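You operate a simulated robot arm through the tools that you are given. There is no shell and no other tool. Be economical: measure what you need, move in short steps, check, and stop when the job is done.

You are at the controls of a simulated robot arm. One attempt, no reset.

## Task
Share out the jars on the bed. At the end: the jar marked "yellow" from the bed is on the yellow coaster; the jar labelled "hand cream" from the bed is on the blue plant saucer; the white stain stick stands on top of the orange stain dabber; the jar marked "blue" from the bed is on top of the beige sleeve board; whatever was shut is shut again. Leave all else as you found it, and nothing knocked over.

The check looks at the end state, three seconds after you hand in, the way a careful person would. Anything else that was tipped, shoved, dropped, spilled or broken makes it a failure.

## Robot
A 7-joint arm with a two-finger parallel gripper, fixed in place. Base frame: the origin is at the foot of the arm, x ahead of it, y to its left, z up; the work surface is at about z = 0. Units: cm, degrees, N and s.
With the tool pointing down near the work surface it reaches from about 24 to 62 cm from the base axis. Its first joint turns from -66.0 to 66.0 degrees. Payload 2.6 kg.
The TCP is the grasp point between the finger pads, 3 cm short of the fingertips. In the tool frame z runs along the fingers and y along their closing line. Largest opening 9.4 cm; finger width 2.8, thickness 1; the body of the gripper, 5 by 9.6 cm, starts 5.5 cm behind the TCP.
Orientation is that of the tool frame in the base frame, as [roll, pitch, yaw] about the fixed x, y, z axes, in that order (R = Rz(yaw) Ry(pitch) Rx(roll)). With the fingers straight down and closing along the base's y, the tool's x points along the base's -x, its y along +y and its z along -z.

## Interface
- The arm moves only by the tool move_arm. Its argument "deltas" is a list that holds one entry, the list of rows, each a list of 6 numbers: the shift along the base's x, y, z in units of 30 mm (1.0 is 30 mm), then the turn, a rotation vector about the base's x, y, z in units of 8 degrees (1.0 is 8 degrees). In form: [[[dx, dy, dz, wx, wy, wz], ...]]. A call has 1 to 12 rows; each row shifts and turns the commanded pose from where the row before left it. "jaw" is the opening, from 0 (shut) to 1 (fully open), set as the call begins (left out, the last holds). A call with a number of a shift or a turn outside -1 to 1 is refused whole. Rows are played at 5 a second. More than 5 cm and 8.6 degrees between two rows, or a gripper value outside its range, and nothing of the call is played. A pose out of reach is approached as far as the arm can. The call stops where the force on the tool passes 40 N (or 10 N more than at its start, if that is more) or the arm is blocked; 0.2 s more then pass. The fingers move at their own pace (about 7.2 cm/s each) and stop on an object; they squeeze with about 37 N. The grip force told is the motor's: it shows also when the fingers shut on nothing. Time passes only in rows, and 0.2 s behind the last, so rows that do not move let the fingers close. It gives the time, the measured TCP pose, the force on the tool (base axes), the opening and the grip force at its end, in the units of the frame above (readings bear some noise), and new pictures: "pictures" is both (left out), scene, wrist or none.
- Cameras (640 x 400 px; columns grow to the right, rows downward): "scene" is fixed at [5.16, 44.81, 56.69]; the picture's right is [-0.60, -0.80, 0.00], its down [-0.44, 0.32, -0.84] and it looks along [0.67, -0.50, -0.54] (base axes); focal length 218 px, centre (320, 200). "wrist" rides on the gripper at [7.6, 1.4, -10.2] in the tool frame; the picture's right is [-0.18, 0.98, 0.00], its down [-0.75, -0.14, -0.64] and it looks along [-0.63, -0.12, 0.77] (tool axes); focal length 243 px, centre (320, 200). There is no depth. A picture from a camera that has moved, and an enlarged one, comes with that camera's place and axes in the base frame and with its lens.
- enlarge(camera, box): a new picture of the part [left, top, right, bottom] of that camera's present view, enlarged. The clock stands still meanwhile.
- hand_in(): hands the job in; it is judged then, once.

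Work in short steps. Places have to be worked out from the pictures, the camera data and where the tool is seen: move nearer, look again, correct. Check each grasp and each placing, and mend what went wrong. You have 120 turns and 170 pictures in all, those below and enlarged ones among them. Open the gripper and draw the arm clear of the work before you hand the job in, unless the task says otherwise; then end with one line.

The tools are called after "Call:" as name(argument=value, ...) on one line, values as JSON. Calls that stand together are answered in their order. move_arm: Moves the arm, as the interface text tells. Its arguments: {"type":"object","properties":{"deltas":{"type":"array","items":{"type":"array","items":{"type":"array","items":{"type":"number"}}}},"jaw":{"type":"number"},"pictures":{"type":"string","enum":["both","scene","wrist","none"]}},"required":["deltas"]} The other tools are called the same way: enlarge (camera, box) takes an enlarged picture of a part of a camera's view; hand_in () hands the job in.

At the start:

```text
clock: 0.0
tool_pos: [34.1, 7.5, 39.66]
ee_rot: [180.0, 0.0, 179.9]
wrist_force: [0.2, 0.7, -0.3]
width: 9.4
grip_force: 0.1
```

scene: 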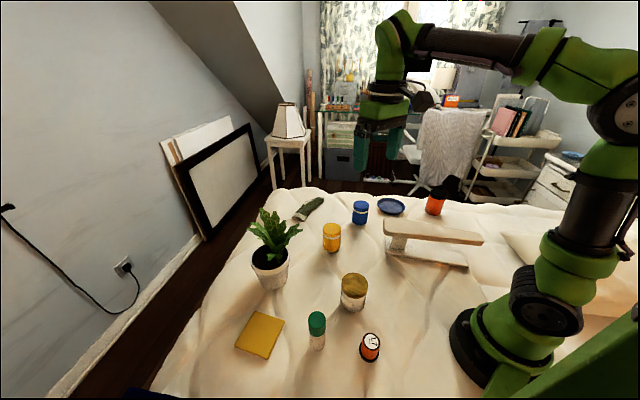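
wrist: 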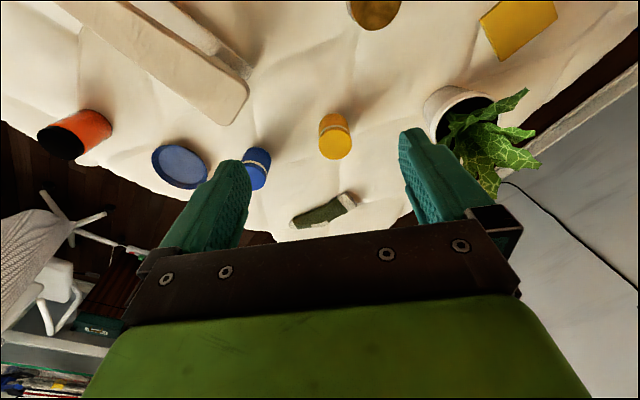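

I'll look closely at the bed to identify each item before moving.

Call:
enlarge(camera="scene", box=[230, 270, 400, 376])

Call:
enlarge(camera="scene", box=[290, 180, 490, 305])

```text
3.76 times, centred on (315, 323) of scene
camera zoom: at [5.16, 44.81, 56.69], right [-0.6, -0.8, 0.0], down [-0.44, 0.32, -0.84], along [0.67, -0.5, -0.54], focal length 819 px, centre (339, -263)
```

zoom: 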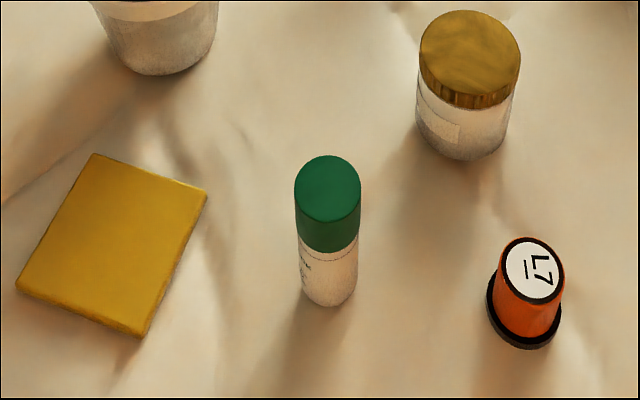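

```text
3.20 times, centred on (390, 242) of scene
camera zoom: at [5.16, 44.81, 56.69], right [-0.6, -0.8, 0.0], down [-0.44, 0.32, -0.84], along [0.67, -0.5, -0.54], focal length 696 px, centre (96, 64)
```

zoom: 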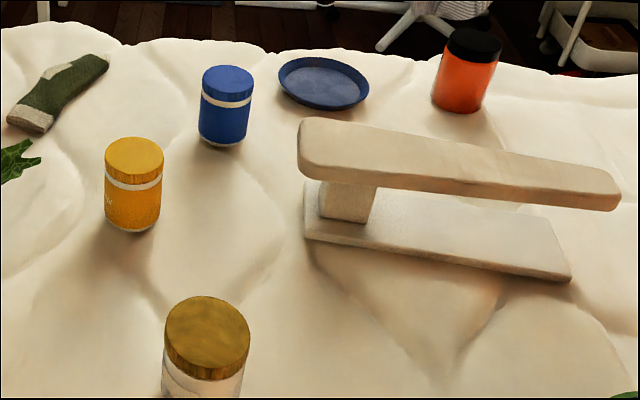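

The white jar, the yellow and blue jars are identified by looks only; I'll read labels by zooming in.

Call:
enlarge(camera="scene", box=[315, 190, 379, 230])

Call:
enlarge(camera="scene", box=[310, 215, 390, 265])

Call:
enlarge(camera="scene", box=[320, 265, 384, 315])

Call:
enlarge(camera="wrist", box=[0, 0, 360, 225])

```text
10.00 times, centred on (347, 210) of scene
camera zoom: at [5.16, 44.81, 56.69], right [-0.6, -0.8, 0.0], down [-0.44, 0.32, -0.84], along [0.67, -0.5, -0.54], focal length 2175 px, centre (50, 100)
```

zoom: 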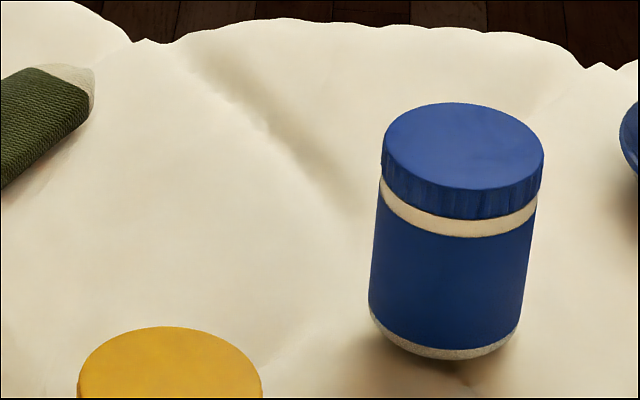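

```text
8.00 times, centred on (350, 240) of scene
camera zoom: at [5.16, 44.81, 56.69], right [-0.6, -0.8, 0.0], down [-0.44, 0.32, -0.84], along [0.67, -0.5, -0.54], focal length 1740 px, centre (80, -120)
```

zoom: 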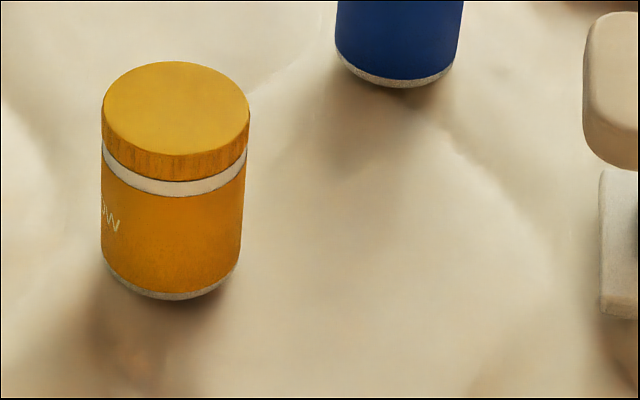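

```text
8.00 times, centred on (352, 290) of scene
camera zoom: at [5.16, 44.81, 56.69], right [-0.6, -0.8, 0.0], down [-0.44, 0.32, -0.84], along [0.67, -0.5, -0.54], focal length 1740 px, centre (64, -520)
```

zoom: 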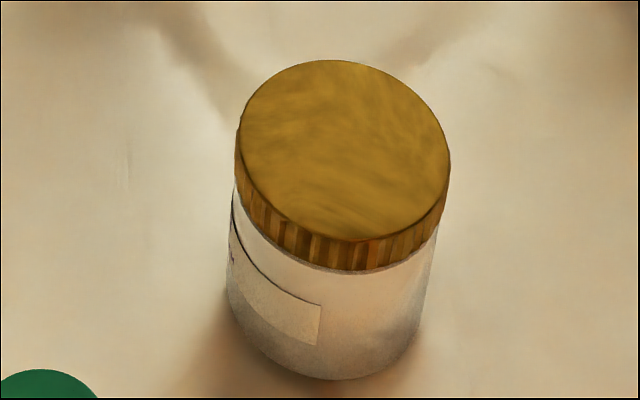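

```text
1.78 times, centred on (180, 112) of wrist
camera zoom: at [26.49, 8.78, 49.98], right [0.18, 0.98, 0.0], down [0.75, -0.14, 0.64], along [0.63, -0.12, -0.77], focal length 431 px, centre (569, 356)
```

zoom: 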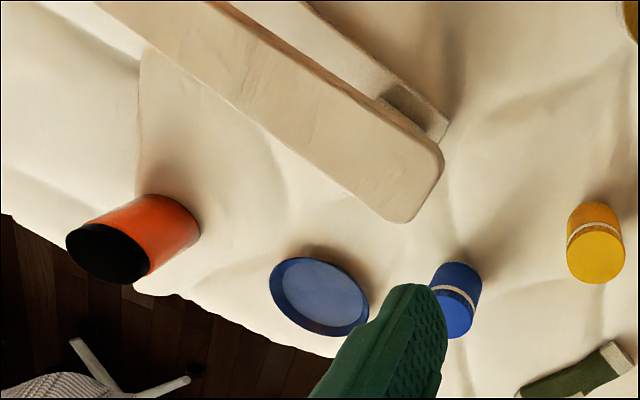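

Labels fit so far (yellow jar ends in "OW"; white jar has a paper label). I start with the stain stick, judged at about (24.6, 30.7), 12 cm tall; I hover above it and look.

Call:
move_arm(deltas=[[[-0.396, 0.967, -0.75, 0, 0, 0], [-0.396, 0.967, -0.75, 0, 0, 0], [-0.396, 0.967, -0.75, 0, 0, 0], [-0.396, 0.967, -0.75, 0, 0, 0], [-0.396, 0.967, -0.75, 0, 0, 0], [-0.396, 0.967, -0.75, 0, 0, 0], [-0.396, 0.967, -0.75, 0, 0, 0], [-0.396, 0.967, -0.75, 0, 0, 0], [0, 0, 0, 0, 0, 0]]], jaw=1)

```text
clock: 2.0
tool_pos: [24.77, 30.63, 21.46]
ee_rot: [180.0, -0.1, 180.0]
wrist_force: [-0.5, -0.1, 1.1]
width: 9.39
grip_force: 0.0
camera wrist: at [16.98, 31.91, 31.91], right [0.18, 0.98, 0.0], down [0.75, -0.14, 0.64], along [0.63, -0.12, -0.77], focal length 243 px, centre (320, 200)
```

scene: 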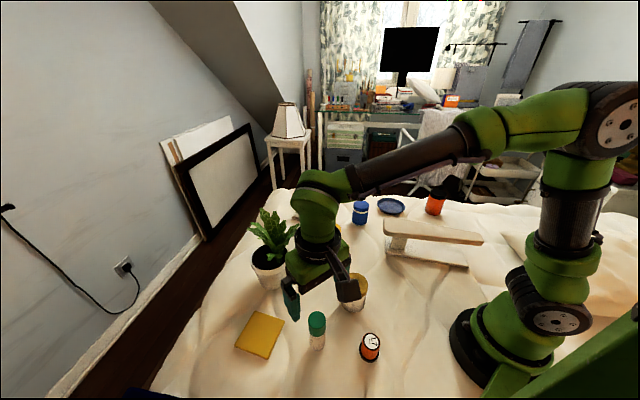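
wrist: 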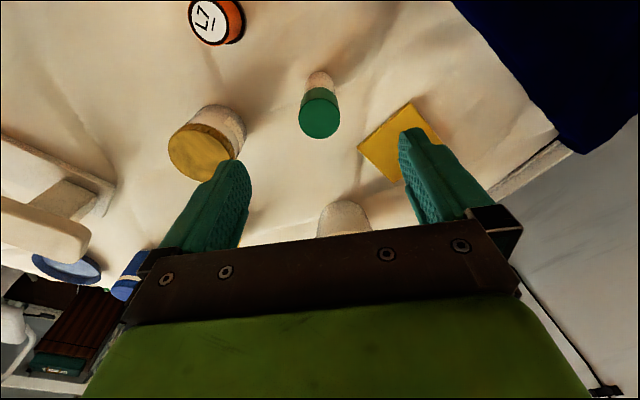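

The stick's cap centres at about (24.6, 30.5) from the wrist view too, agreeing with the scene. I descend around it.

Call:
move_arm(deltas=[[[-0.02, -0.03, -1, 0, 0, 0], [-0.02, -0.03, -1, 0, 0, 0], [0, 0, -1, 0, 0, 0], [0, 0, -1, 0, 0, 0], [0, 0, 0, 0, 0, 0]]])

```text
clock: 3.2
tool_pos: [24.65, 30.38, 9.48]
ee_rot: [-179.9, 0.0, -179.8]
wrist_force: [0.2, -1.0, 0.0]
width: 9.37
grip_force: 0.1
camera wrist: at [16.8, 31.69, 19.77], right [0.18, 0.98, 0.0], down [0.75, -0.14, 0.64], along [0.63, -0.12, -0.77], focal length 243 px, centre (320, 200)
```

scene: 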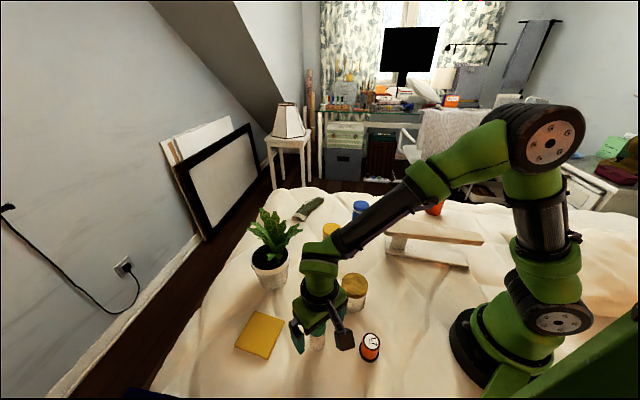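
wrist: 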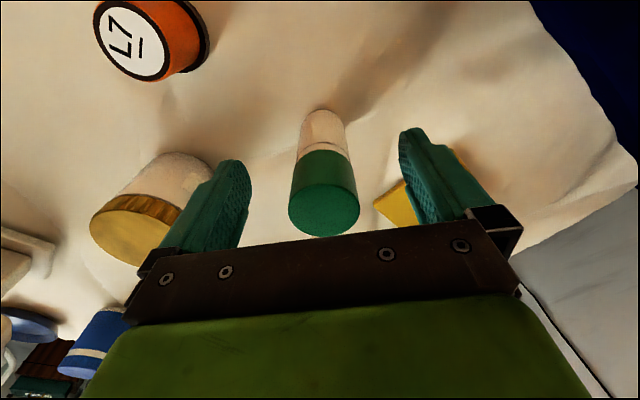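

Cap top now at z≈10.7, centred between the pads. I lower 2.5 cm and grip.

Call:
move_arm(deltas=[[[0, 0, -0.83, 0, 0, 0], [0, 0, 0, 0, 0, 0]]], pictures="none")

Call:
move_arm(deltas=[[[0, 0, 0, 0, 0, 0], [0, 0, 0, 0, 0, 0], [0, 0, 0, 0, 0, 0], [0, 0, 0, 0, 0, 0], [0, 0, 0, 0, 0, 0]]], jaw=0)

```text
clock: 3.8
tool_pos: [24.56, 30.57, 7.07]
ee_rot: [-180.0, 0.0, 180.0]
wrist_force: [-0.3, 0.1, 0.1]
width: 9.4
grip_force: 0.1
```

```text
clock: 5.0
tool_pos: [24.56, 30.53, 6.99]
ee_rot: [-180.0, 0.0, 180.0]
wrist_force: [0.2, 1.1, 0.7]
width: 3.99
grip_force: 37.2
camera wrist: at [16.84, 31.8, 17.32], right [0.18, 0.98, 0.0], down [0.75, -0.14, 0.64], along [0.63, -0.12, -0.77], focal length 243 px, centre (320, 200)
```

scene: 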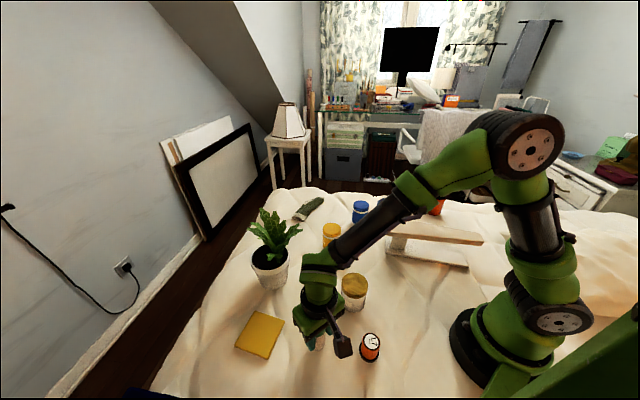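
wrist: 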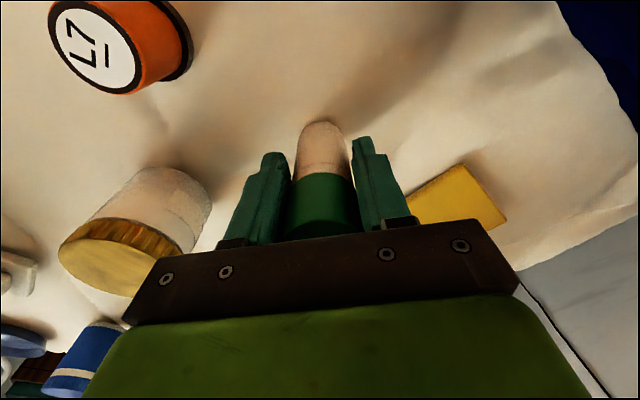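

Held firmly (4.0 cm wide). I lift it straight up and bring it to a hover near the dabber, then look again.

Call:
move_arm(deltas=[[[0, 0, 0.7, 0, 0, 0], [0, 0, 1, 0, 0, 0], [0, 0, 1, 0, 0, 0], [0, 0, 1, 0, 0, 0], [-0.65, -0.6, 0.5, 0, 0, 0], [-0.65, -0.6, 0, 0, 0, 0], [-0.65, -0.6, 0, 0, 0, 0], [-0.65, -0.6, 0, 0, 0, 0], [0, 0, 0, 0, 0, 0]]])

```text
clock: 7.0
tool_pos: [17.01, 23.19, 19.97]
ee_rot: [179.9, -0.1, 180.0]
wrist_force: [0.1, 0.4, -0.9]
width: 3.96
grip_force: 37.3
camera wrist: at [9.24, 24.51, 30.32], right [0.18, 0.98, 0.0], down [0.75, -0.14, 0.64], along [0.63, -0.12, -0.77], focal length 243 px, centre (320, 200)
```

scene: 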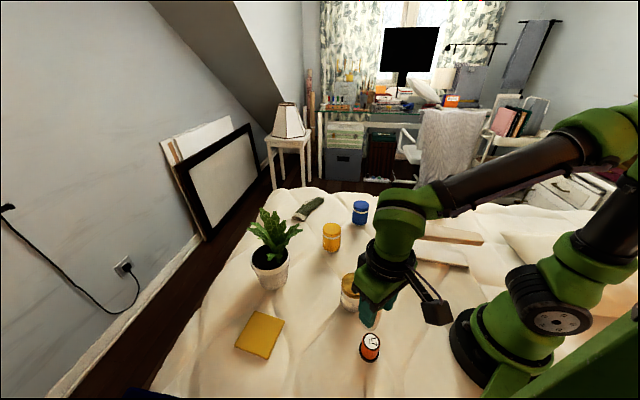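
wrist: 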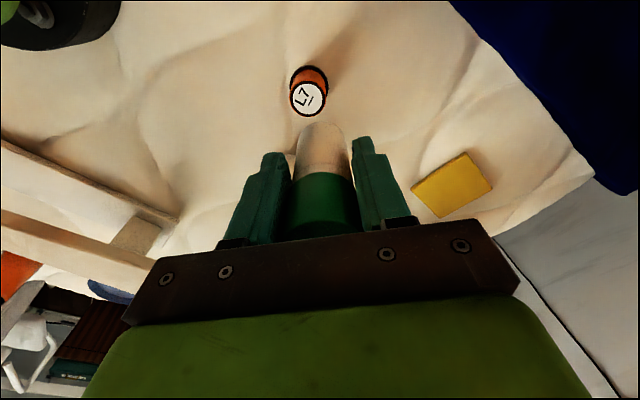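

Combining the views the dabber's top comes to about (16.7, 21.8, 4.8). I move above that, lower partway and look again.

Call:
move_arm(deltas=[[[-0.1, -0.46, -0.5, 0, 0, 0], [0, 0, -0.65, 0, 0, 0], [0, 0, -0.65, 0, 0, 0], [0, 0, 0, 0, 0, 0]]])

Call:
enlarge(camera="scene", box=[320, 290, 416, 370])

Call:
enlarge(camera="wrist", box=[220, 30, 412, 150])

```text
clock: 8.0
tool_pos: [16.47, 21.88, 14.5]
ee_rot: [179.9, 0.1, 180.0]
wrist_force: [-1.4, -0.3, -2.1]
width: 3.96
grip_force: 36.8
camera wrist: at [8.7, 23.28, 24.84], right [0.18, 0.98, 0.0], down [0.75, -0.14, 0.64], along [0.63, -0.12, -0.77], focal length 243 px, centre (320, 200)
```

scene: 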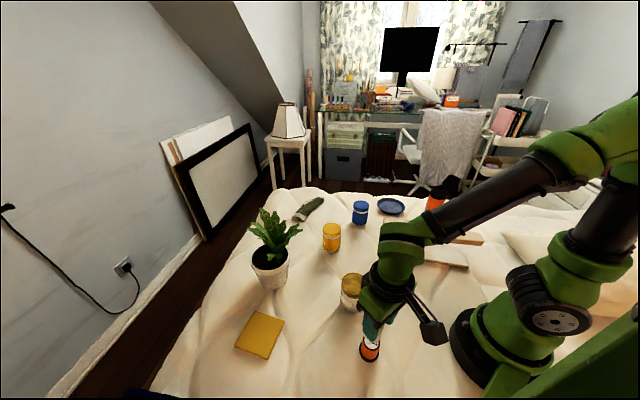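
wrist: 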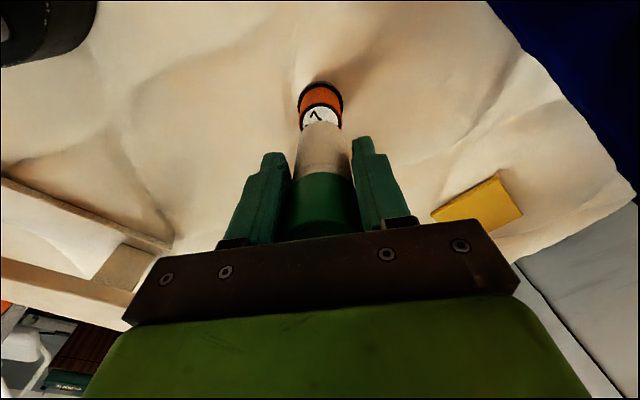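

```text
5.00 times, centred on (368, 330) of scene
camera zoom: at [5.16, 44.81, 56.69], right [-0.6, -0.8, 0.0], down [-0.44, 0.32, -0.84], along [0.67, -0.5, -0.54], focal length 1088 px, centre (80, -450)
```

zoom: 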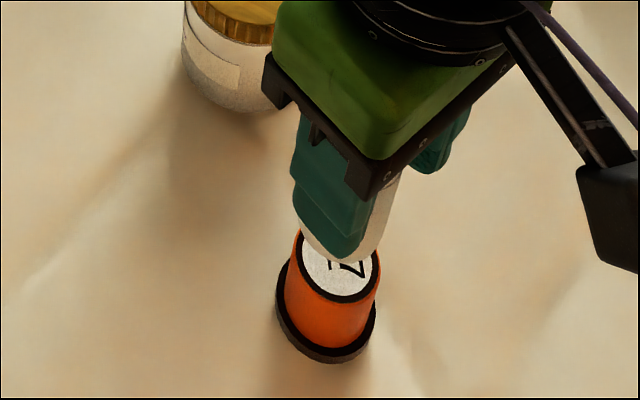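

```text
3.33 times, centred on (316, 90) of wrist
camera zoom: at [8.7, 23.28, 24.84], right [0.18, 0.98, 0.0], down [0.75, -0.14, 0.64], along [0.63, -0.12, -0.77], focal length 809 px, centre (333, 567)
```

zoom: 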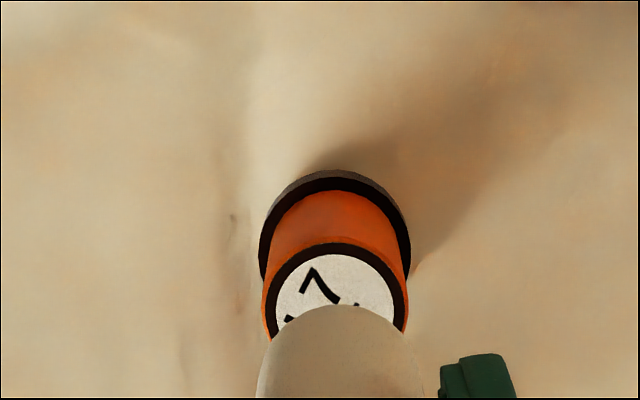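

The stick's bottom looks nearly aligned over the dabber; I take a tighter scene picture to gauge the relative offset.

Call:
enlarge(camera="scene", box=[352, 320, 400, 350])

```text
13.33 times, centred on (376, 335) of scene
camera zoom: at [5.16, 44.81, 56.69], right [-0.6, -0.8, 0.0], down [-0.44, 0.32, -0.84], along [0.67, -0.5, -0.54], focal length 2900 px, centre (-427, -1600)
```

zoom: 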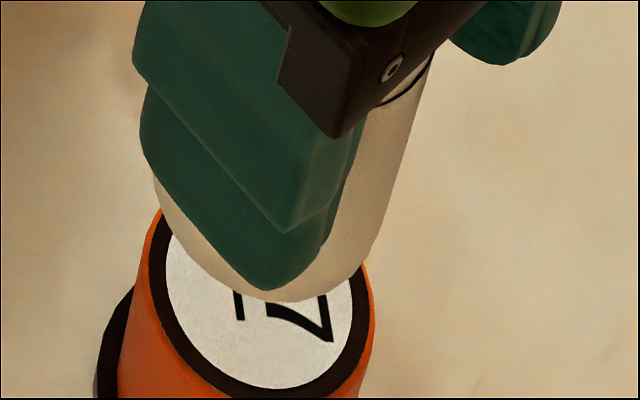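

Relative offsets are small but depth is uncertain; I'll lower 1 cm more so the gap is nearly closed, and compare edges directly.

Call:
move_arm(deltas=[[[0, 0, -0.4, 0, 0, 0], [0, 0, 0, 0, 0, 0]]], pictures="none")

Call:
enlarge(camera="scene", box=[352, 325, 400, 355])

Call:
enlarge(camera="wrist", box=[272, 70, 368, 130])

```text
clock: 8.6
tool_pos: [16.39, 21.93, 13.29]
ee_rot: [-179.8, 0.0, 179.9]
wrist_force: [-0.4, -0.5, -0.1]
width: 3.97
grip_force: 37.1
```

```text
13.33 times, centred on (376, 340) of scene
camera zoom: at [5.16, 44.81, 56.69], right [-0.6, -0.8, 0.0], down [-0.44, 0.32, -0.84], along [0.67, -0.5, -0.54], focal length 2900 px, centre (-427, -1667)
```

zoom: 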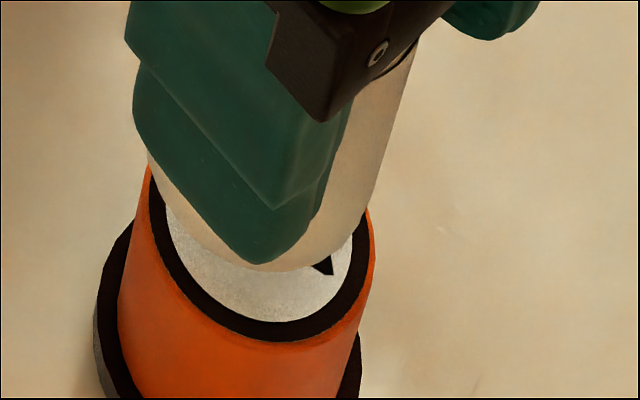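

```text
6.67 times, centred on (320, 100) of wrist
camera zoom: at [8.7, 23.26, 23.61], right [0.18, 0.98, 0.0], down [0.75, -0.14, 0.64], along [0.63, -0.12, -0.77], focal length 1618 px, centre (320, 867)
```

zoom: 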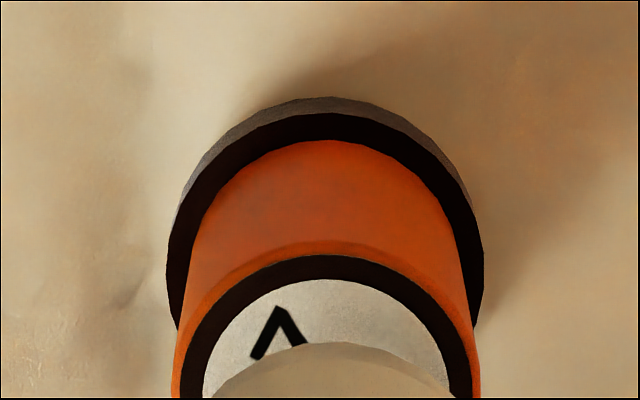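

Edges in both views say about 2.6 cm of gap remains and the stick needs shifting roughly (-0.1, -0.18) cm. I shift and lower 1.8 cm, then re-check.

Call:
move_arm(deltas=[[[-0.03, -0.06, -0.3, 0, 0, 0], [0, 0, -0.3, 0, 0, 0], [0, 0, 0, 0, 0, 0]]], pictures="none")

Call:
enlarge(camera="scene", box=[352, 325, 400, 355])

Call:
enlarge(camera="wrist", box=[272, 80, 368, 140])

```text
clock: 9.4
tool_pos: [16.42, 21.79, 11.5]
ee_rot: [179.7, 0.3, 180.0]
wrist_force: [2.4, -0.3, 26.4]
width: 3.97
grip_force: 36.9
```

```text
13.33 times, centred on (376, 340) of scene
camera zoom: at [5.15, 44.8, 56.7], right [-0.6, -0.8, 0.0], down [-0.44, 0.32, -0.84], along [0.67, -0.5, -0.54], focal length 2900 px, centre (-427, -1667)
```

zoom: 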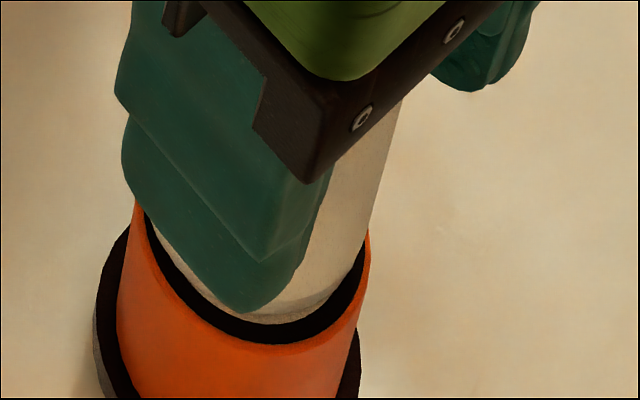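

```text
6.67 times, centred on (320, 110) of wrist
camera zoom: at [8.69, 23.14, 21.87], right [0.18, 0.98, 0.01], down [0.75, -0.14, 0.65], along [0.64, -0.11, -0.76], focal length 1618 px, centre (320, 800)
```

zoom: 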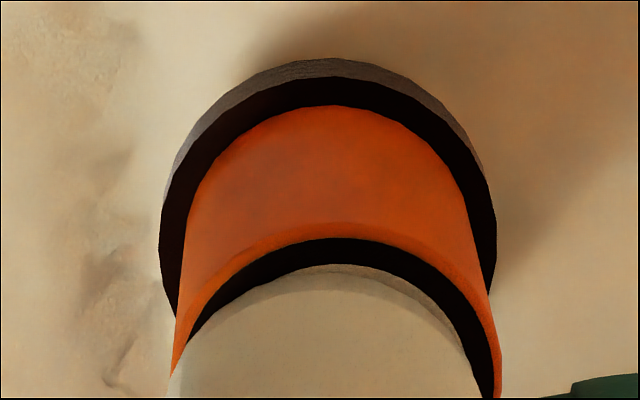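

Contact made (26 N) and the rim ring is evenly visible, so it is centred within about 1 mm. I ease off slightly and open.

Call:
move_arm(deltas=[[[0, 0, 0.02, 0, 0, 0], [0, 0, 0, 0, 0, 0]]], pictures="none")

Call:
move_arm(deltas=[[[0, 0, 0, 0, 0, 0], [0, 0, 0, 0, 0, 0], [0, 0, 0, 0, 0, 0]]], jaw=0.8)

```text
clock: 10.0
tool_pos: [16.48, 21.82, 11.6]
ee_rot: [179.9, 0.2, 180.0]
wrist_force: [2.9, -0.6, 27.6]
width: 3.95
grip_force: 36.9
```

```text
clock: 10.8
tool_pos: [16.23, 21.72, 11.5]
ee_rot: [180.0, 0.0, 180.0]
wrist_force: [0.5, 0.2, -0.2]
width: 7.51
grip_force: 0.1
camera wrist: at [8.6, 23.06, 21.8], right [0.18, 0.98, 0.0], down [0.75, -0.14, 0.64], along [0.63, -0.12, -0.77], focal length 243 px, centre (320, 200)
```

scene: 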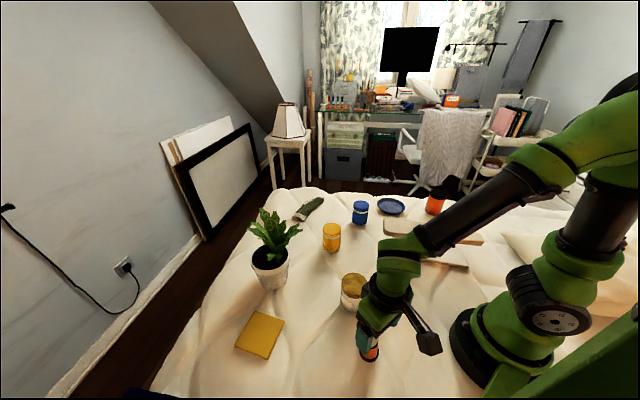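
wrist: 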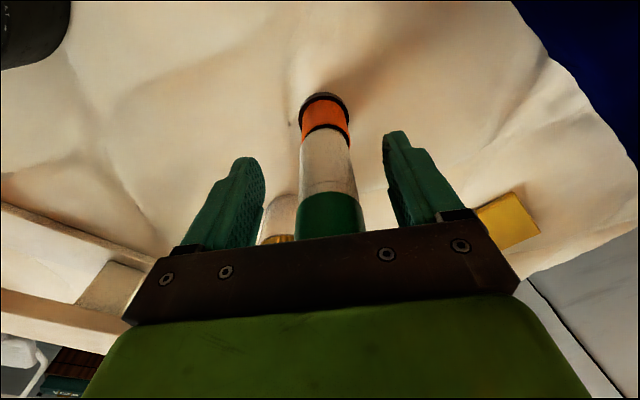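

The stick stands on its own. I raise straight up clear of it and check.

Call:
move_arm(deltas=[[[0, 0, 0.6, 0, 0, 0], [0, 0, 0.8, 0, 0, 0], [0, 0, 1, 0, 0, 0], [0, 0, 1, 0, 0, 0], [0, 0, 1, 0, 0, 0], [0, 0, 0, 0, 0, 0]]])

Call:
enlarge(camera="scene", box=[320, 290, 416, 370])

```text
clock: 12.2
tool_pos: [16.27, 21.81, 24.68]
ee_rot: [-180.0, 0.0, -179.9]
wrist_force: [-0.1, -0.2, 0.6]
width: 7.52
grip_force: 0.1
camera wrist: at [8.62, 23.16, 35.04], right [0.18, 0.98, 0.0], down [0.75, -0.14, 0.64], along [0.63, -0.12, -0.77], focal length 243 px, centre (320, 200)
```

scene: 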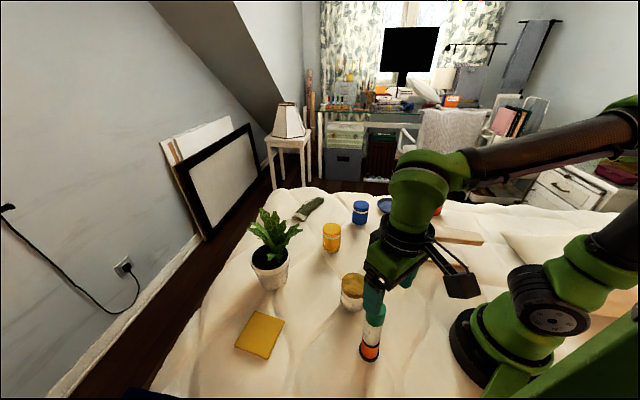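
wrist: 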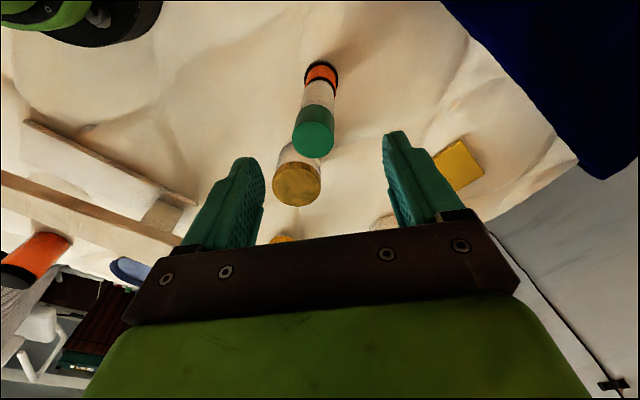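

```text
5.00 times, centred on (368, 330) of scene
camera zoom: at [5.16, 44.81, 56.69], right [-0.6, -0.8, 0.0], down [-0.44, 0.32, -0.84], along [0.67, -0.5, -0.54], focal length 1088 px, centre (80, -450)
```

zoom: 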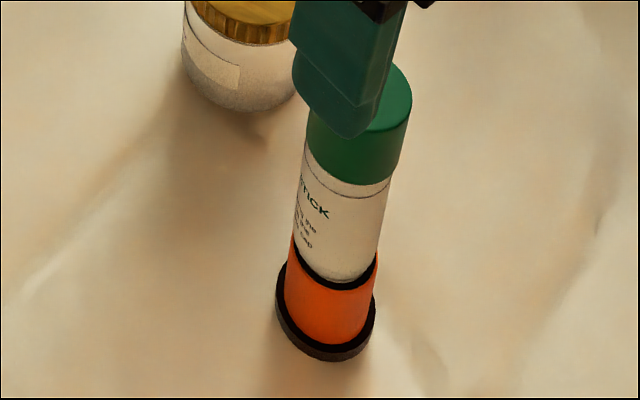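

Stick is upright and stable on the dabber. Next the yellow jar: I travel high to hover over about (46.5, 8.3).

Call:
move_arm(deltas=[[[0.92, -0.41, 0, 0, 0, 0], [0.92, -0.41, 0, 0, 0, 0], [0.92, -0.41, 0, 0, 0, 0], [0.92, -0.41, 0, 0, 0, 0], [0.92, -0.41, 0, 0, 0, 0], [0.92, -0.41, 0, 0, 0, 0], [0.92, -0.41, 0, 0, 0, 0], [0.92, -0.41, 0, 0, 0, 0], [0.92, -0.41, 0, 0, 0, 0], [0.92, -0.41, 0, 0, 0, 0], [0.92, -0.41, 0, 0, 0, 0], [0, 0, 0, 0, 0, 0]]], jaw=1)

```text
clock: 14.8
tool_pos: [46.85, 8.08, 24.55]
ee_rot: [180.0, 0.0, -179.9]
wrist_force: [-0.3, -0.1, -0.1]
width: 9.37
grip_force: 0.1
camera wrist: at [39.04, 9.47, 34.96], right [0.18, 0.98, 0.0], down [0.75, -0.14, 0.64], along [0.63, -0.12, -0.77], focal length 243 px, centre (320, 200)
```

scene: 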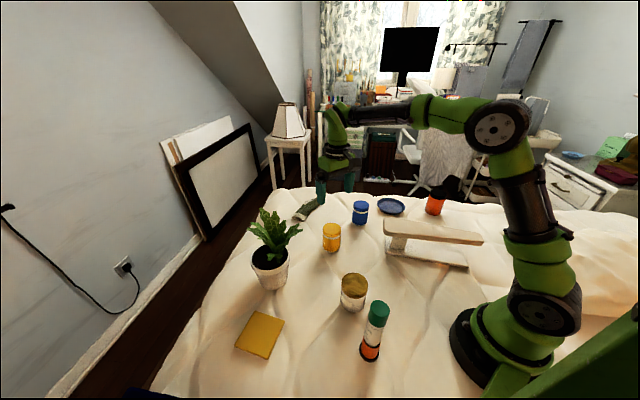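
wrist: 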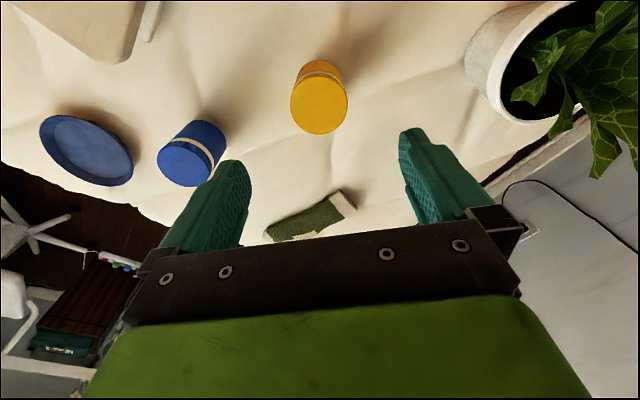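

The yellow jar is at about (47.1, 7.8), top near z=10. I lower to just above it and re-check.

Call:
move_arm(deltas=[[[0.03, -0.05, -1, 0, 0, 0], [0.03, -0.05, -1, 0, 0, 0], [0, 0, -1, 0, 0, 0], [0, 0, -0.7, 0, 0, 0], [0, 0, 0, 0, 0, 0]]], pictures="wrist")

```text
clock: 16.0
tool_pos: [47.0, 7.89, 13.52]
ee_rot: [-180.0, 0.1, 180.0]
wrist_force: [0.0, -0.7, -0.2]
width: 9.41
grip_force: 0.1
camera wrist: at [39.22, 9.19, 23.88], right [0.18, 0.98, 0.0], down [0.75, -0.14, 0.64], along [0.63, -0.12, -0.77], focal length 243 px, centre (320, 200)
```

wrist: 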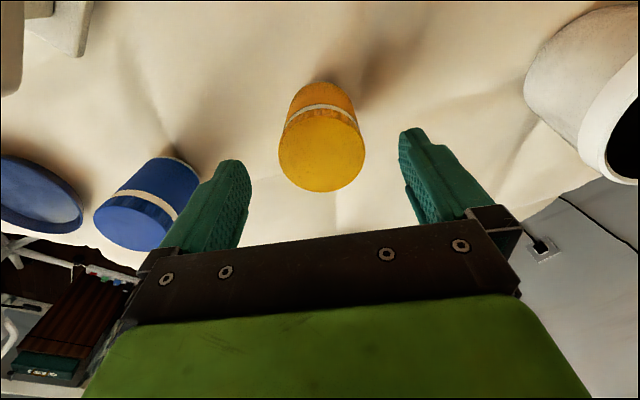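

Jar centred at (47.3, 7.8), top ≈ 8.8. I lower to z≈5.3 and close.

Call:
move_arm(deltas=[[[0.07, 0, -0.9, 0, 0, 0], [0, 0, -0.9, 0, 0, 0], [0, 0, -0.9, 0, 0, 0], [0, 0, 0, 0, 0, 0]]], pictures="wrist")

```text
clock: 17.0
tool_pos: [47.15, 7.92, 5.45]
ee_rot: [180.0, 0.0, 179.9]
wrist_force: [-1.2, -0.4, -0.3]
width: 9.4
grip_force: 0.0
camera wrist: at [39.48, 9.17, 15.76], right [0.18, 0.98, 0.0], down [0.75, -0.14, 0.64], along [0.63, -0.12, -0.77], focal length 243 px, centre (320, 200)
```

wrist: 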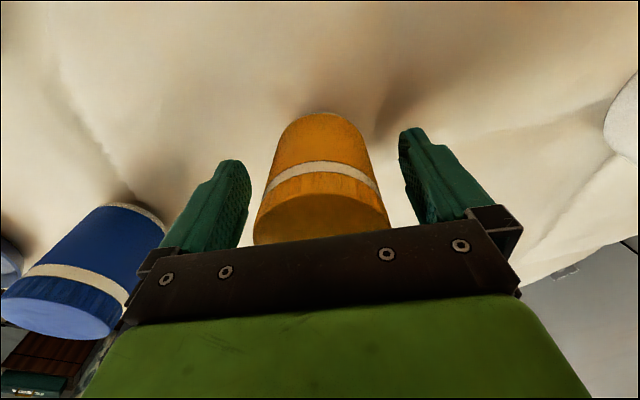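

The jar sits centrally between the pads; closing.

Call:
move_arm(deltas=[[[0, 0, 0, 0, 0, 0], [0, 0, 0, 0, 0, 0], [0, 0, 0, 0, 0, 0], [0, 0, 0, 0, 0, 0]]], jaw=0, pictures="none")

Call:
move_arm(deltas=[[[0, 0, 0.5, 0, 0, 0], [0, 0, 1, 0, 0, 0], [0, 0, 1, 0, 0, 0], [0, 0, 1, 0, 0, 0], [0, 0, 1, 0, 0, 0], [0, 0, 1, 0, 0, 0], [0, 0, 1, 0, 0, 0], [0, 0, 0.5, 0, 0, 0], [0, 0, 0, 0, 0, 0]]])

```text
clock: 18.0
tool_pos: [47.32, 7.85, 5.35]
ee_rot: [179.9, 0.1, -179.9]
wrist_force: [0.9, -0.8, -1.8]
width: 6.5
grip_force: 37.2
```

```text
clock: 20.0
tool_pos: [47.25, 8.02, 26.49]
ee_rot: [-180.0, 0.0, 180.0]
wrist_force: [-0.5, -0.2, -2.6]
width: 6.48
grip_force: 36.9
camera wrist: at [39.48, 9.24, 36.81], right [0.18, 0.98, 0.0], down [0.75, -0.14, 0.64], along [0.63, -0.12, -0.77], focal length 243 px, centre (320, 200)
```

scene: 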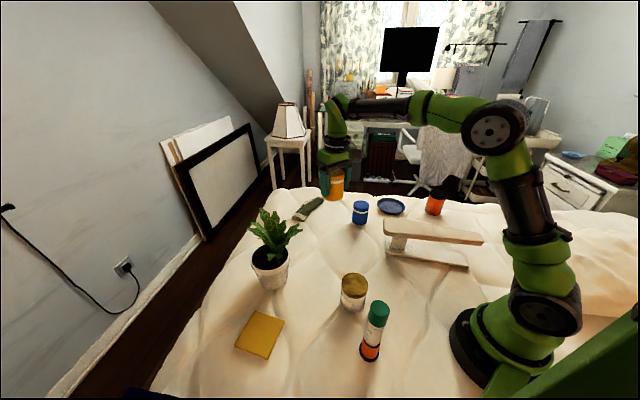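
wrist: 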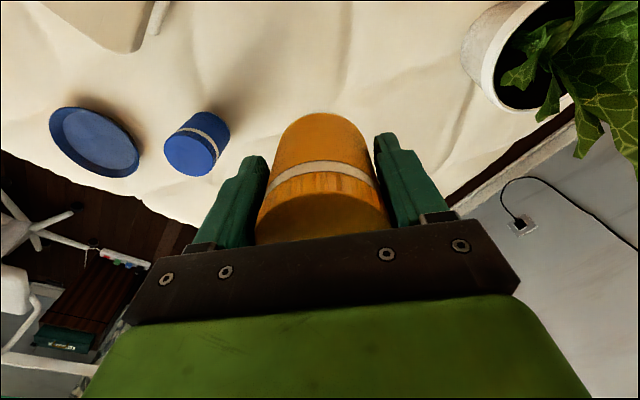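

Yellow jar held (6.5 cm). I carry it high, keeping away from the plant, towards the yellow coaster.

Call:
move_arm(deltas=[[[-0.8, 0.6, 0, 0, 0, 0], [-0.8, 0.6, 0, 0, 0, 0], [-0.8, 0.9, 0, 0, 0, 0], [-0.8, 0.9, 0, 0, 0, 0], [-0.8, 0.9, 0, 0, 0, 0], [-0.8, 0.9, 0, 0, 0, 0], [-0.8, 0.9, 0, 0, 0, 0], [0, 0.9, 0, 0, 0, 0], [0.3, 0.9, 0, 0, 0, 0], [0.3, 0.9, 0, 0, 0, 0], [0.3, 0.9, 0, 0, 0, 0], [0.2, 0.9, 0, 0, 0, 0]]])

Call:
move_arm(deltas=[[[0, 0, 0, 0, 0, 0]]])

```text
clock: 22.6
tool_pos: [33.59, 38.67, 26.42]
ee_rot: [179.9, 0.0, -180.0]
wrist_force: [0.2, 0.5, -3.1]
width: 6.52
grip_force: 37.0
camera wrist: at [25.87, 39.97, 36.84], right [0.18, 0.98, 0.0], down [0.75, -0.14, 0.64], along [0.63, -0.12, -0.77], focal length 243 px, centre (320, 200)
```

scene: 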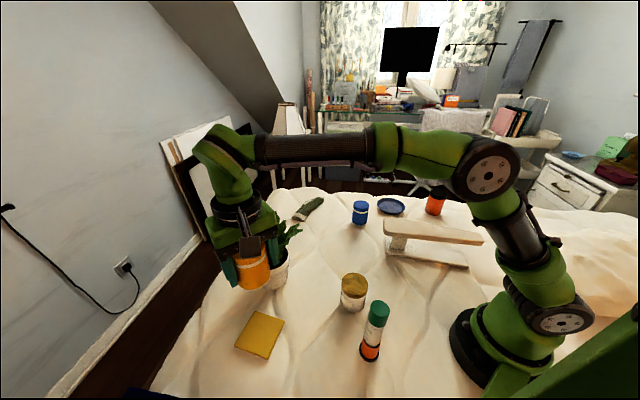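
wrist: 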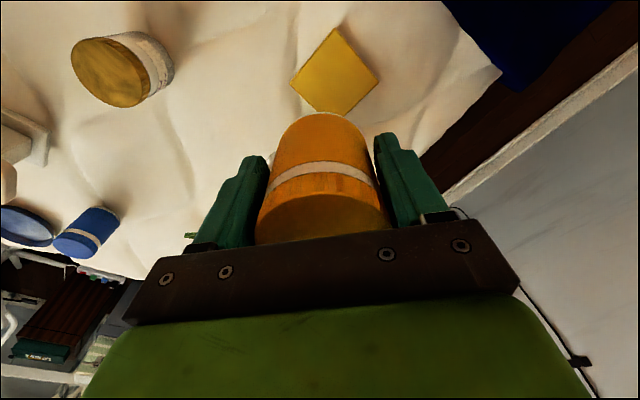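

```text
clock: 23.0
tool_pos: [33.55, 38.77, 26.5]
ee_rot: [-179.9, 0.0, 179.9]
wrist_force: [0.0, 0.1, -2.0]
width: 6.51
grip_force: 36.8
camera wrist: at [25.86, 39.95, 36.82], right [0.18, 0.98, 0.0], down [0.75, -0.14, 0.64], along [0.63, -0.12, -0.77], focal length 243 px, centre (320, 200)
```

scene: 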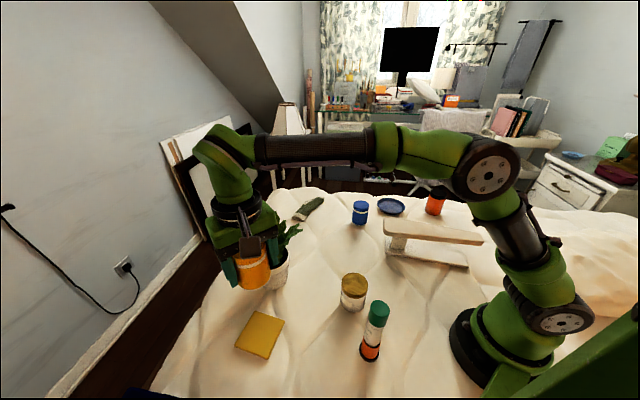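
wrist: 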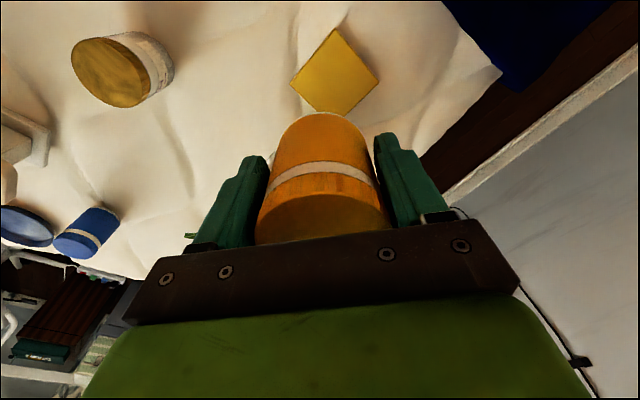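

Coaster centre comes to about (34.0, 40.4). I move over it and lower to leave some clearance, then check.

Call:
move_arm(deltas=[[[0.15, 0.55, -0.8, 0, 0, 0], [0, 0, -1, 0, 0, 0], [0, 0, -1, 0, 0, 0], [0, 0, -1, 0, 0, 0], [0, 0, -0.6, 0, 0, 0], [0, 0, 0, 0, 0, 0]]])

Call:
enlarge(camera="scene", box=[200, 270, 328, 370])

```text
clock: 24.4
tool_pos: [34.2, 40.34, 13.1]
ee_rot: [-180.0, -0.1, 180.0]
wrist_force: [-0.3, 0.5, -2.6]
width: 6.48
grip_force: 36.8
camera wrist: at [26.37, 41.57, 23.37], right [0.18, 0.98, 0.0], down [0.75, -0.14, 0.64], along [0.63, -0.12, -0.77], focal length 243 px, centre (320, 200)
```

scene: 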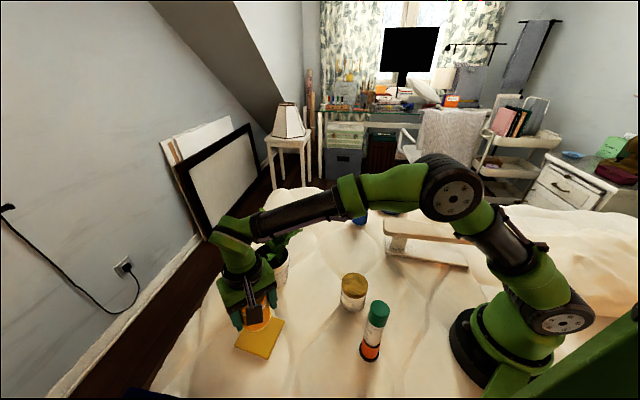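
wrist: 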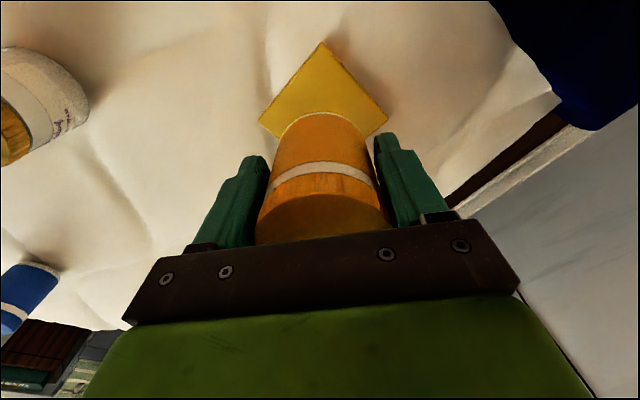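

```text
4.00 times, centred on (264, 320) of scene
camera zoom: at [5.16, 44.81, 56.69], right [-0.6, -0.8, 0.0], down [-0.44, 0.32, -0.84], along [0.67, -0.5, -0.54], focal length 870 px, centre (544, -280)
```

zoom: 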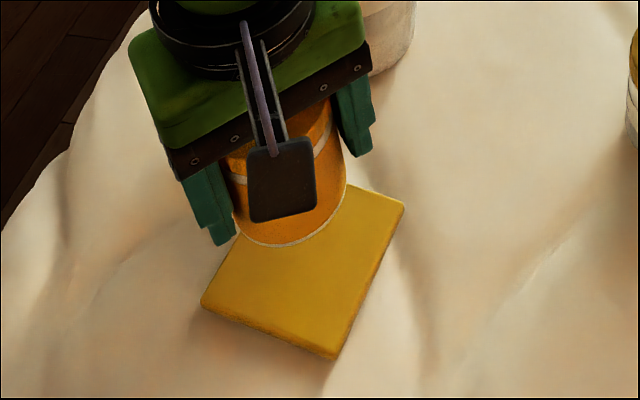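

Laterally aligned; the coaster centre is about 0.4 cm further in x. I shift and lower to near contact.

Call:
move_arm(deltas=[[[0.13, -0.03, -0.7, 0, 0, 0], [0, 0, -0.7, 0, 0, 0], [0, 0, 0, 0, 0, 0]]])

Call:
enlarge(camera="scene", box=[200, 270, 328, 370])

```text
clock: 25.2
tool_pos: [34.46, 40.1, 8.95]
ee_rot: [179.9, -0.1, 180.0]
wrist_force: [-0.2, -0.2, -1.9]
width: 6.5
grip_force: 36.9
camera wrist: at [26.7, 41.46, 19.28], right [0.18, 0.98, 0.0], down [0.75, -0.14, 0.64], along [0.63, -0.12, -0.77], focal length 243 px, centre (320, 200)
```

scene: 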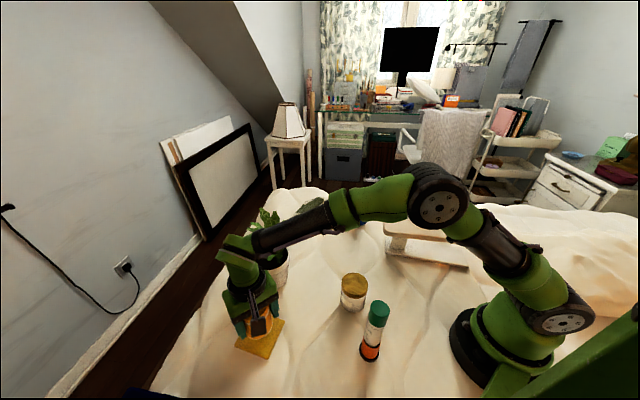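
wrist: 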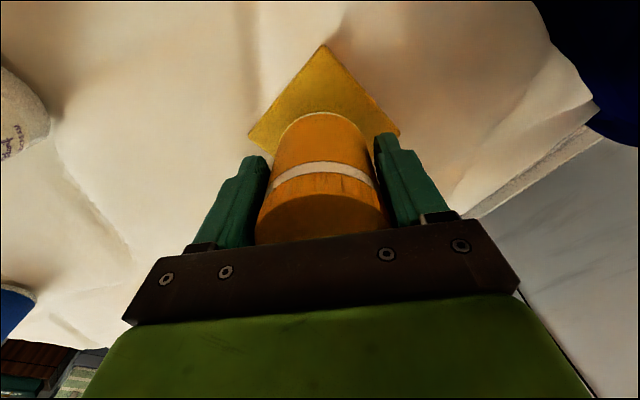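

```text
4.00 times, centred on (264, 320) of scene
camera zoom: at [5.16, 44.81, 56.69], right [-0.6, -0.8, 0.0], down [-0.44, 0.32, -0.84], along [0.67, -0.5, -0.54], focal length 870 px, centre (544, -280)
```

zoom: 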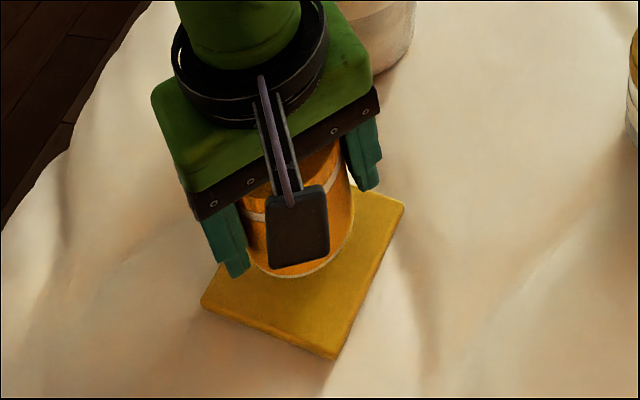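

Aligned within a few mm. I lower gently until contact.

Call:
move_arm(deltas=[[[0.06, 0, -0.25, 0, 0, 0], [0, 0, -0.25, 0, 0, 0], [0, 0, 0, 0, 0, 0]]])

Call:
enlarge(camera="scene", box=[200, 270, 328, 370])

```text
clock: 26.0
tool_pos: [34.67, 40.04, 7.54]
ee_rot: [180.0, 0.0, 180.0]
wrist_force: [-0.4, 0.1, -2.9]
width: 6.51
grip_force: 37.1
camera wrist: at [26.91, 41.39, 17.82], right [0.18, 0.98, 0.0], down [0.75, -0.14, 0.64], along [0.63, -0.12, -0.77], focal length 243 px, centre (320, 200)
```

scene: 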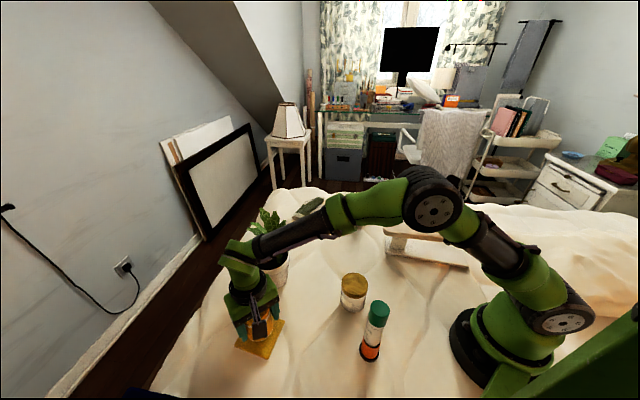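
wrist: 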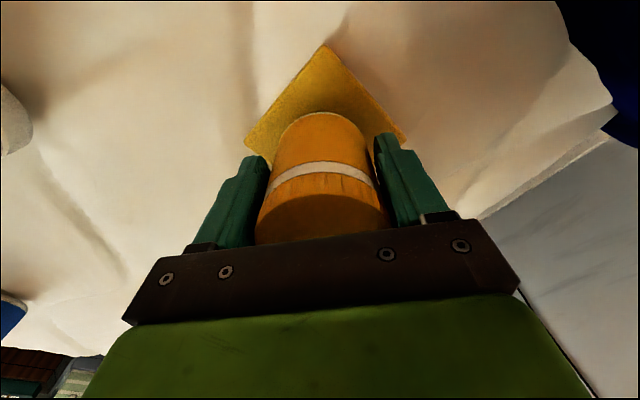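

```text
4.00 times, centred on (264, 320) of scene
camera zoom: at [5.16, 44.81, 56.69], right [-0.6, -0.8, 0.0], down [-0.44, 0.32, -0.84], along [0.67, -0.5, -0.54], focal length 870 px, centre (544, -280)
```

zoom: 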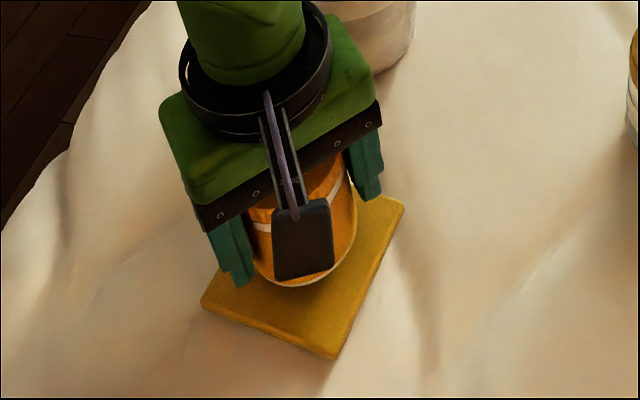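

Still not touching; image positions agree well. I keep lowering in small steps.

Call:
move_arm(deltas=[[[0.04, 0, -0.2, 0, 0, 0], [0, 0, -0.15, 0, 0, 0], [0, 0, 0, 0, 0, 0]]], pictures="wrist")

Call:
enlarge(camera="scene", box=[232, 310, 296, 365])

```text
clock: 26.8
tool_pos: [34.77, 40.09, 6.56]
ee_rot: [-180.0, 0.0, -180.0]
wrist_force: [1.4, 0.0, -3.1]
width: 6.52
grip_force: 36.9
camera wrist: at [27.07, 41.4, 16.8], right [0.18, 0.98, 0.0], down [0.75, -0.14, 0.64], along [0.63, -0.12, -0.77], focal length 243 px, centre (320, 200)
```

wrist: 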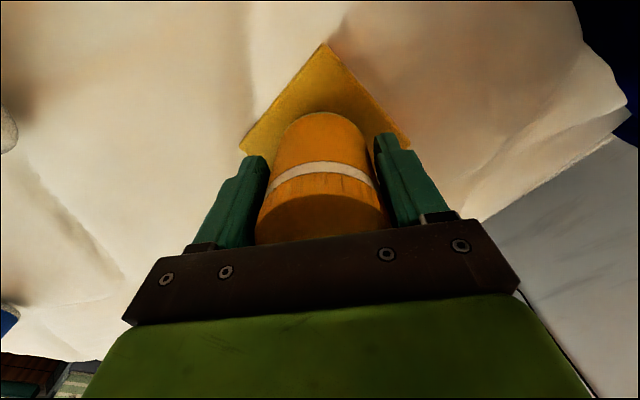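

```text
7.27 times, centred on (264, 338) of scene
camera zoom: at [5.16, 44.81, 56.69], right [-0.6, -0.8, 0.0], down [-0.44, 0.32, -0.84], along [0.67, -0.5, -0.54], focal length 1582 px, centre (727, -800)
```

zoom: 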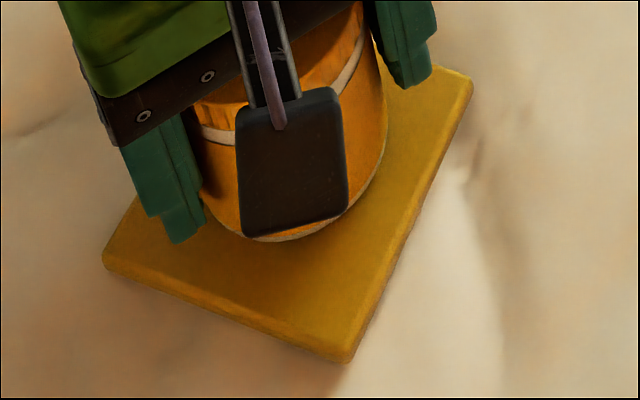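

Nearly there; continuing down slowly.

Call:
move_arm(deltas=[[[0, 0, -0.1, 0, 0, 0], [0, 0, -0.06, 0, 0, 0], [0, 0, 0, 0, 0, 0]]], pictures="none")

```text
clock: 27.6
tool_pos: [34.8, 40.19, 6.33]
ee_rot: [179.7, 0.3, 179.8]
wrist_force: [-7.1, -8.1, 34.1]
width: 6.5
grip_force: 36.9
```

Contact (34 N). I ease off a little and release.

Call:
move_arm(deltas=[[[0, 0, 0.04, 0, 0, 0], [0, 0, 0, 0, 0, 0]]], pictures="none")

Call:
move_arm(deltas=[[[0, 0, 0, 0, 0, 0], [0, 0, 0, 0, 0, 0], [0, 0, 0, 0, 0, 0]]], jaw=1, pictures="wrist")

```text
clock: 28.2
tool_pos: [34.92, 40.17, 6.36]
ee_rot: [179.6, 0.3, -179.8]
wrist_force: [-0.2, 2.5, 24.0]
width: 6.52
grip_force: 36.9
```

```text
clock: 29.0
tool_pos: [34.76, 40.0, 6.08]
ee_rot: [-179.9, 0.0, -180.0]
wrist_force: [-1.7, 0.1, -0.2]
width: 9.41
grip_force: 0.1
camera wrist: at [27.08, 41.35, 16.43], right [0.18, 0.98, 0.0], down [0.75, -0.14, 0.64], along [0.63, -0.12, -0.77], focal length 243 px, centre (320, 200)
```

wrist: 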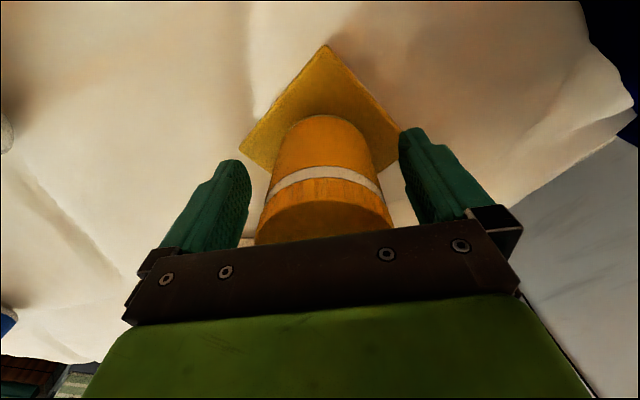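

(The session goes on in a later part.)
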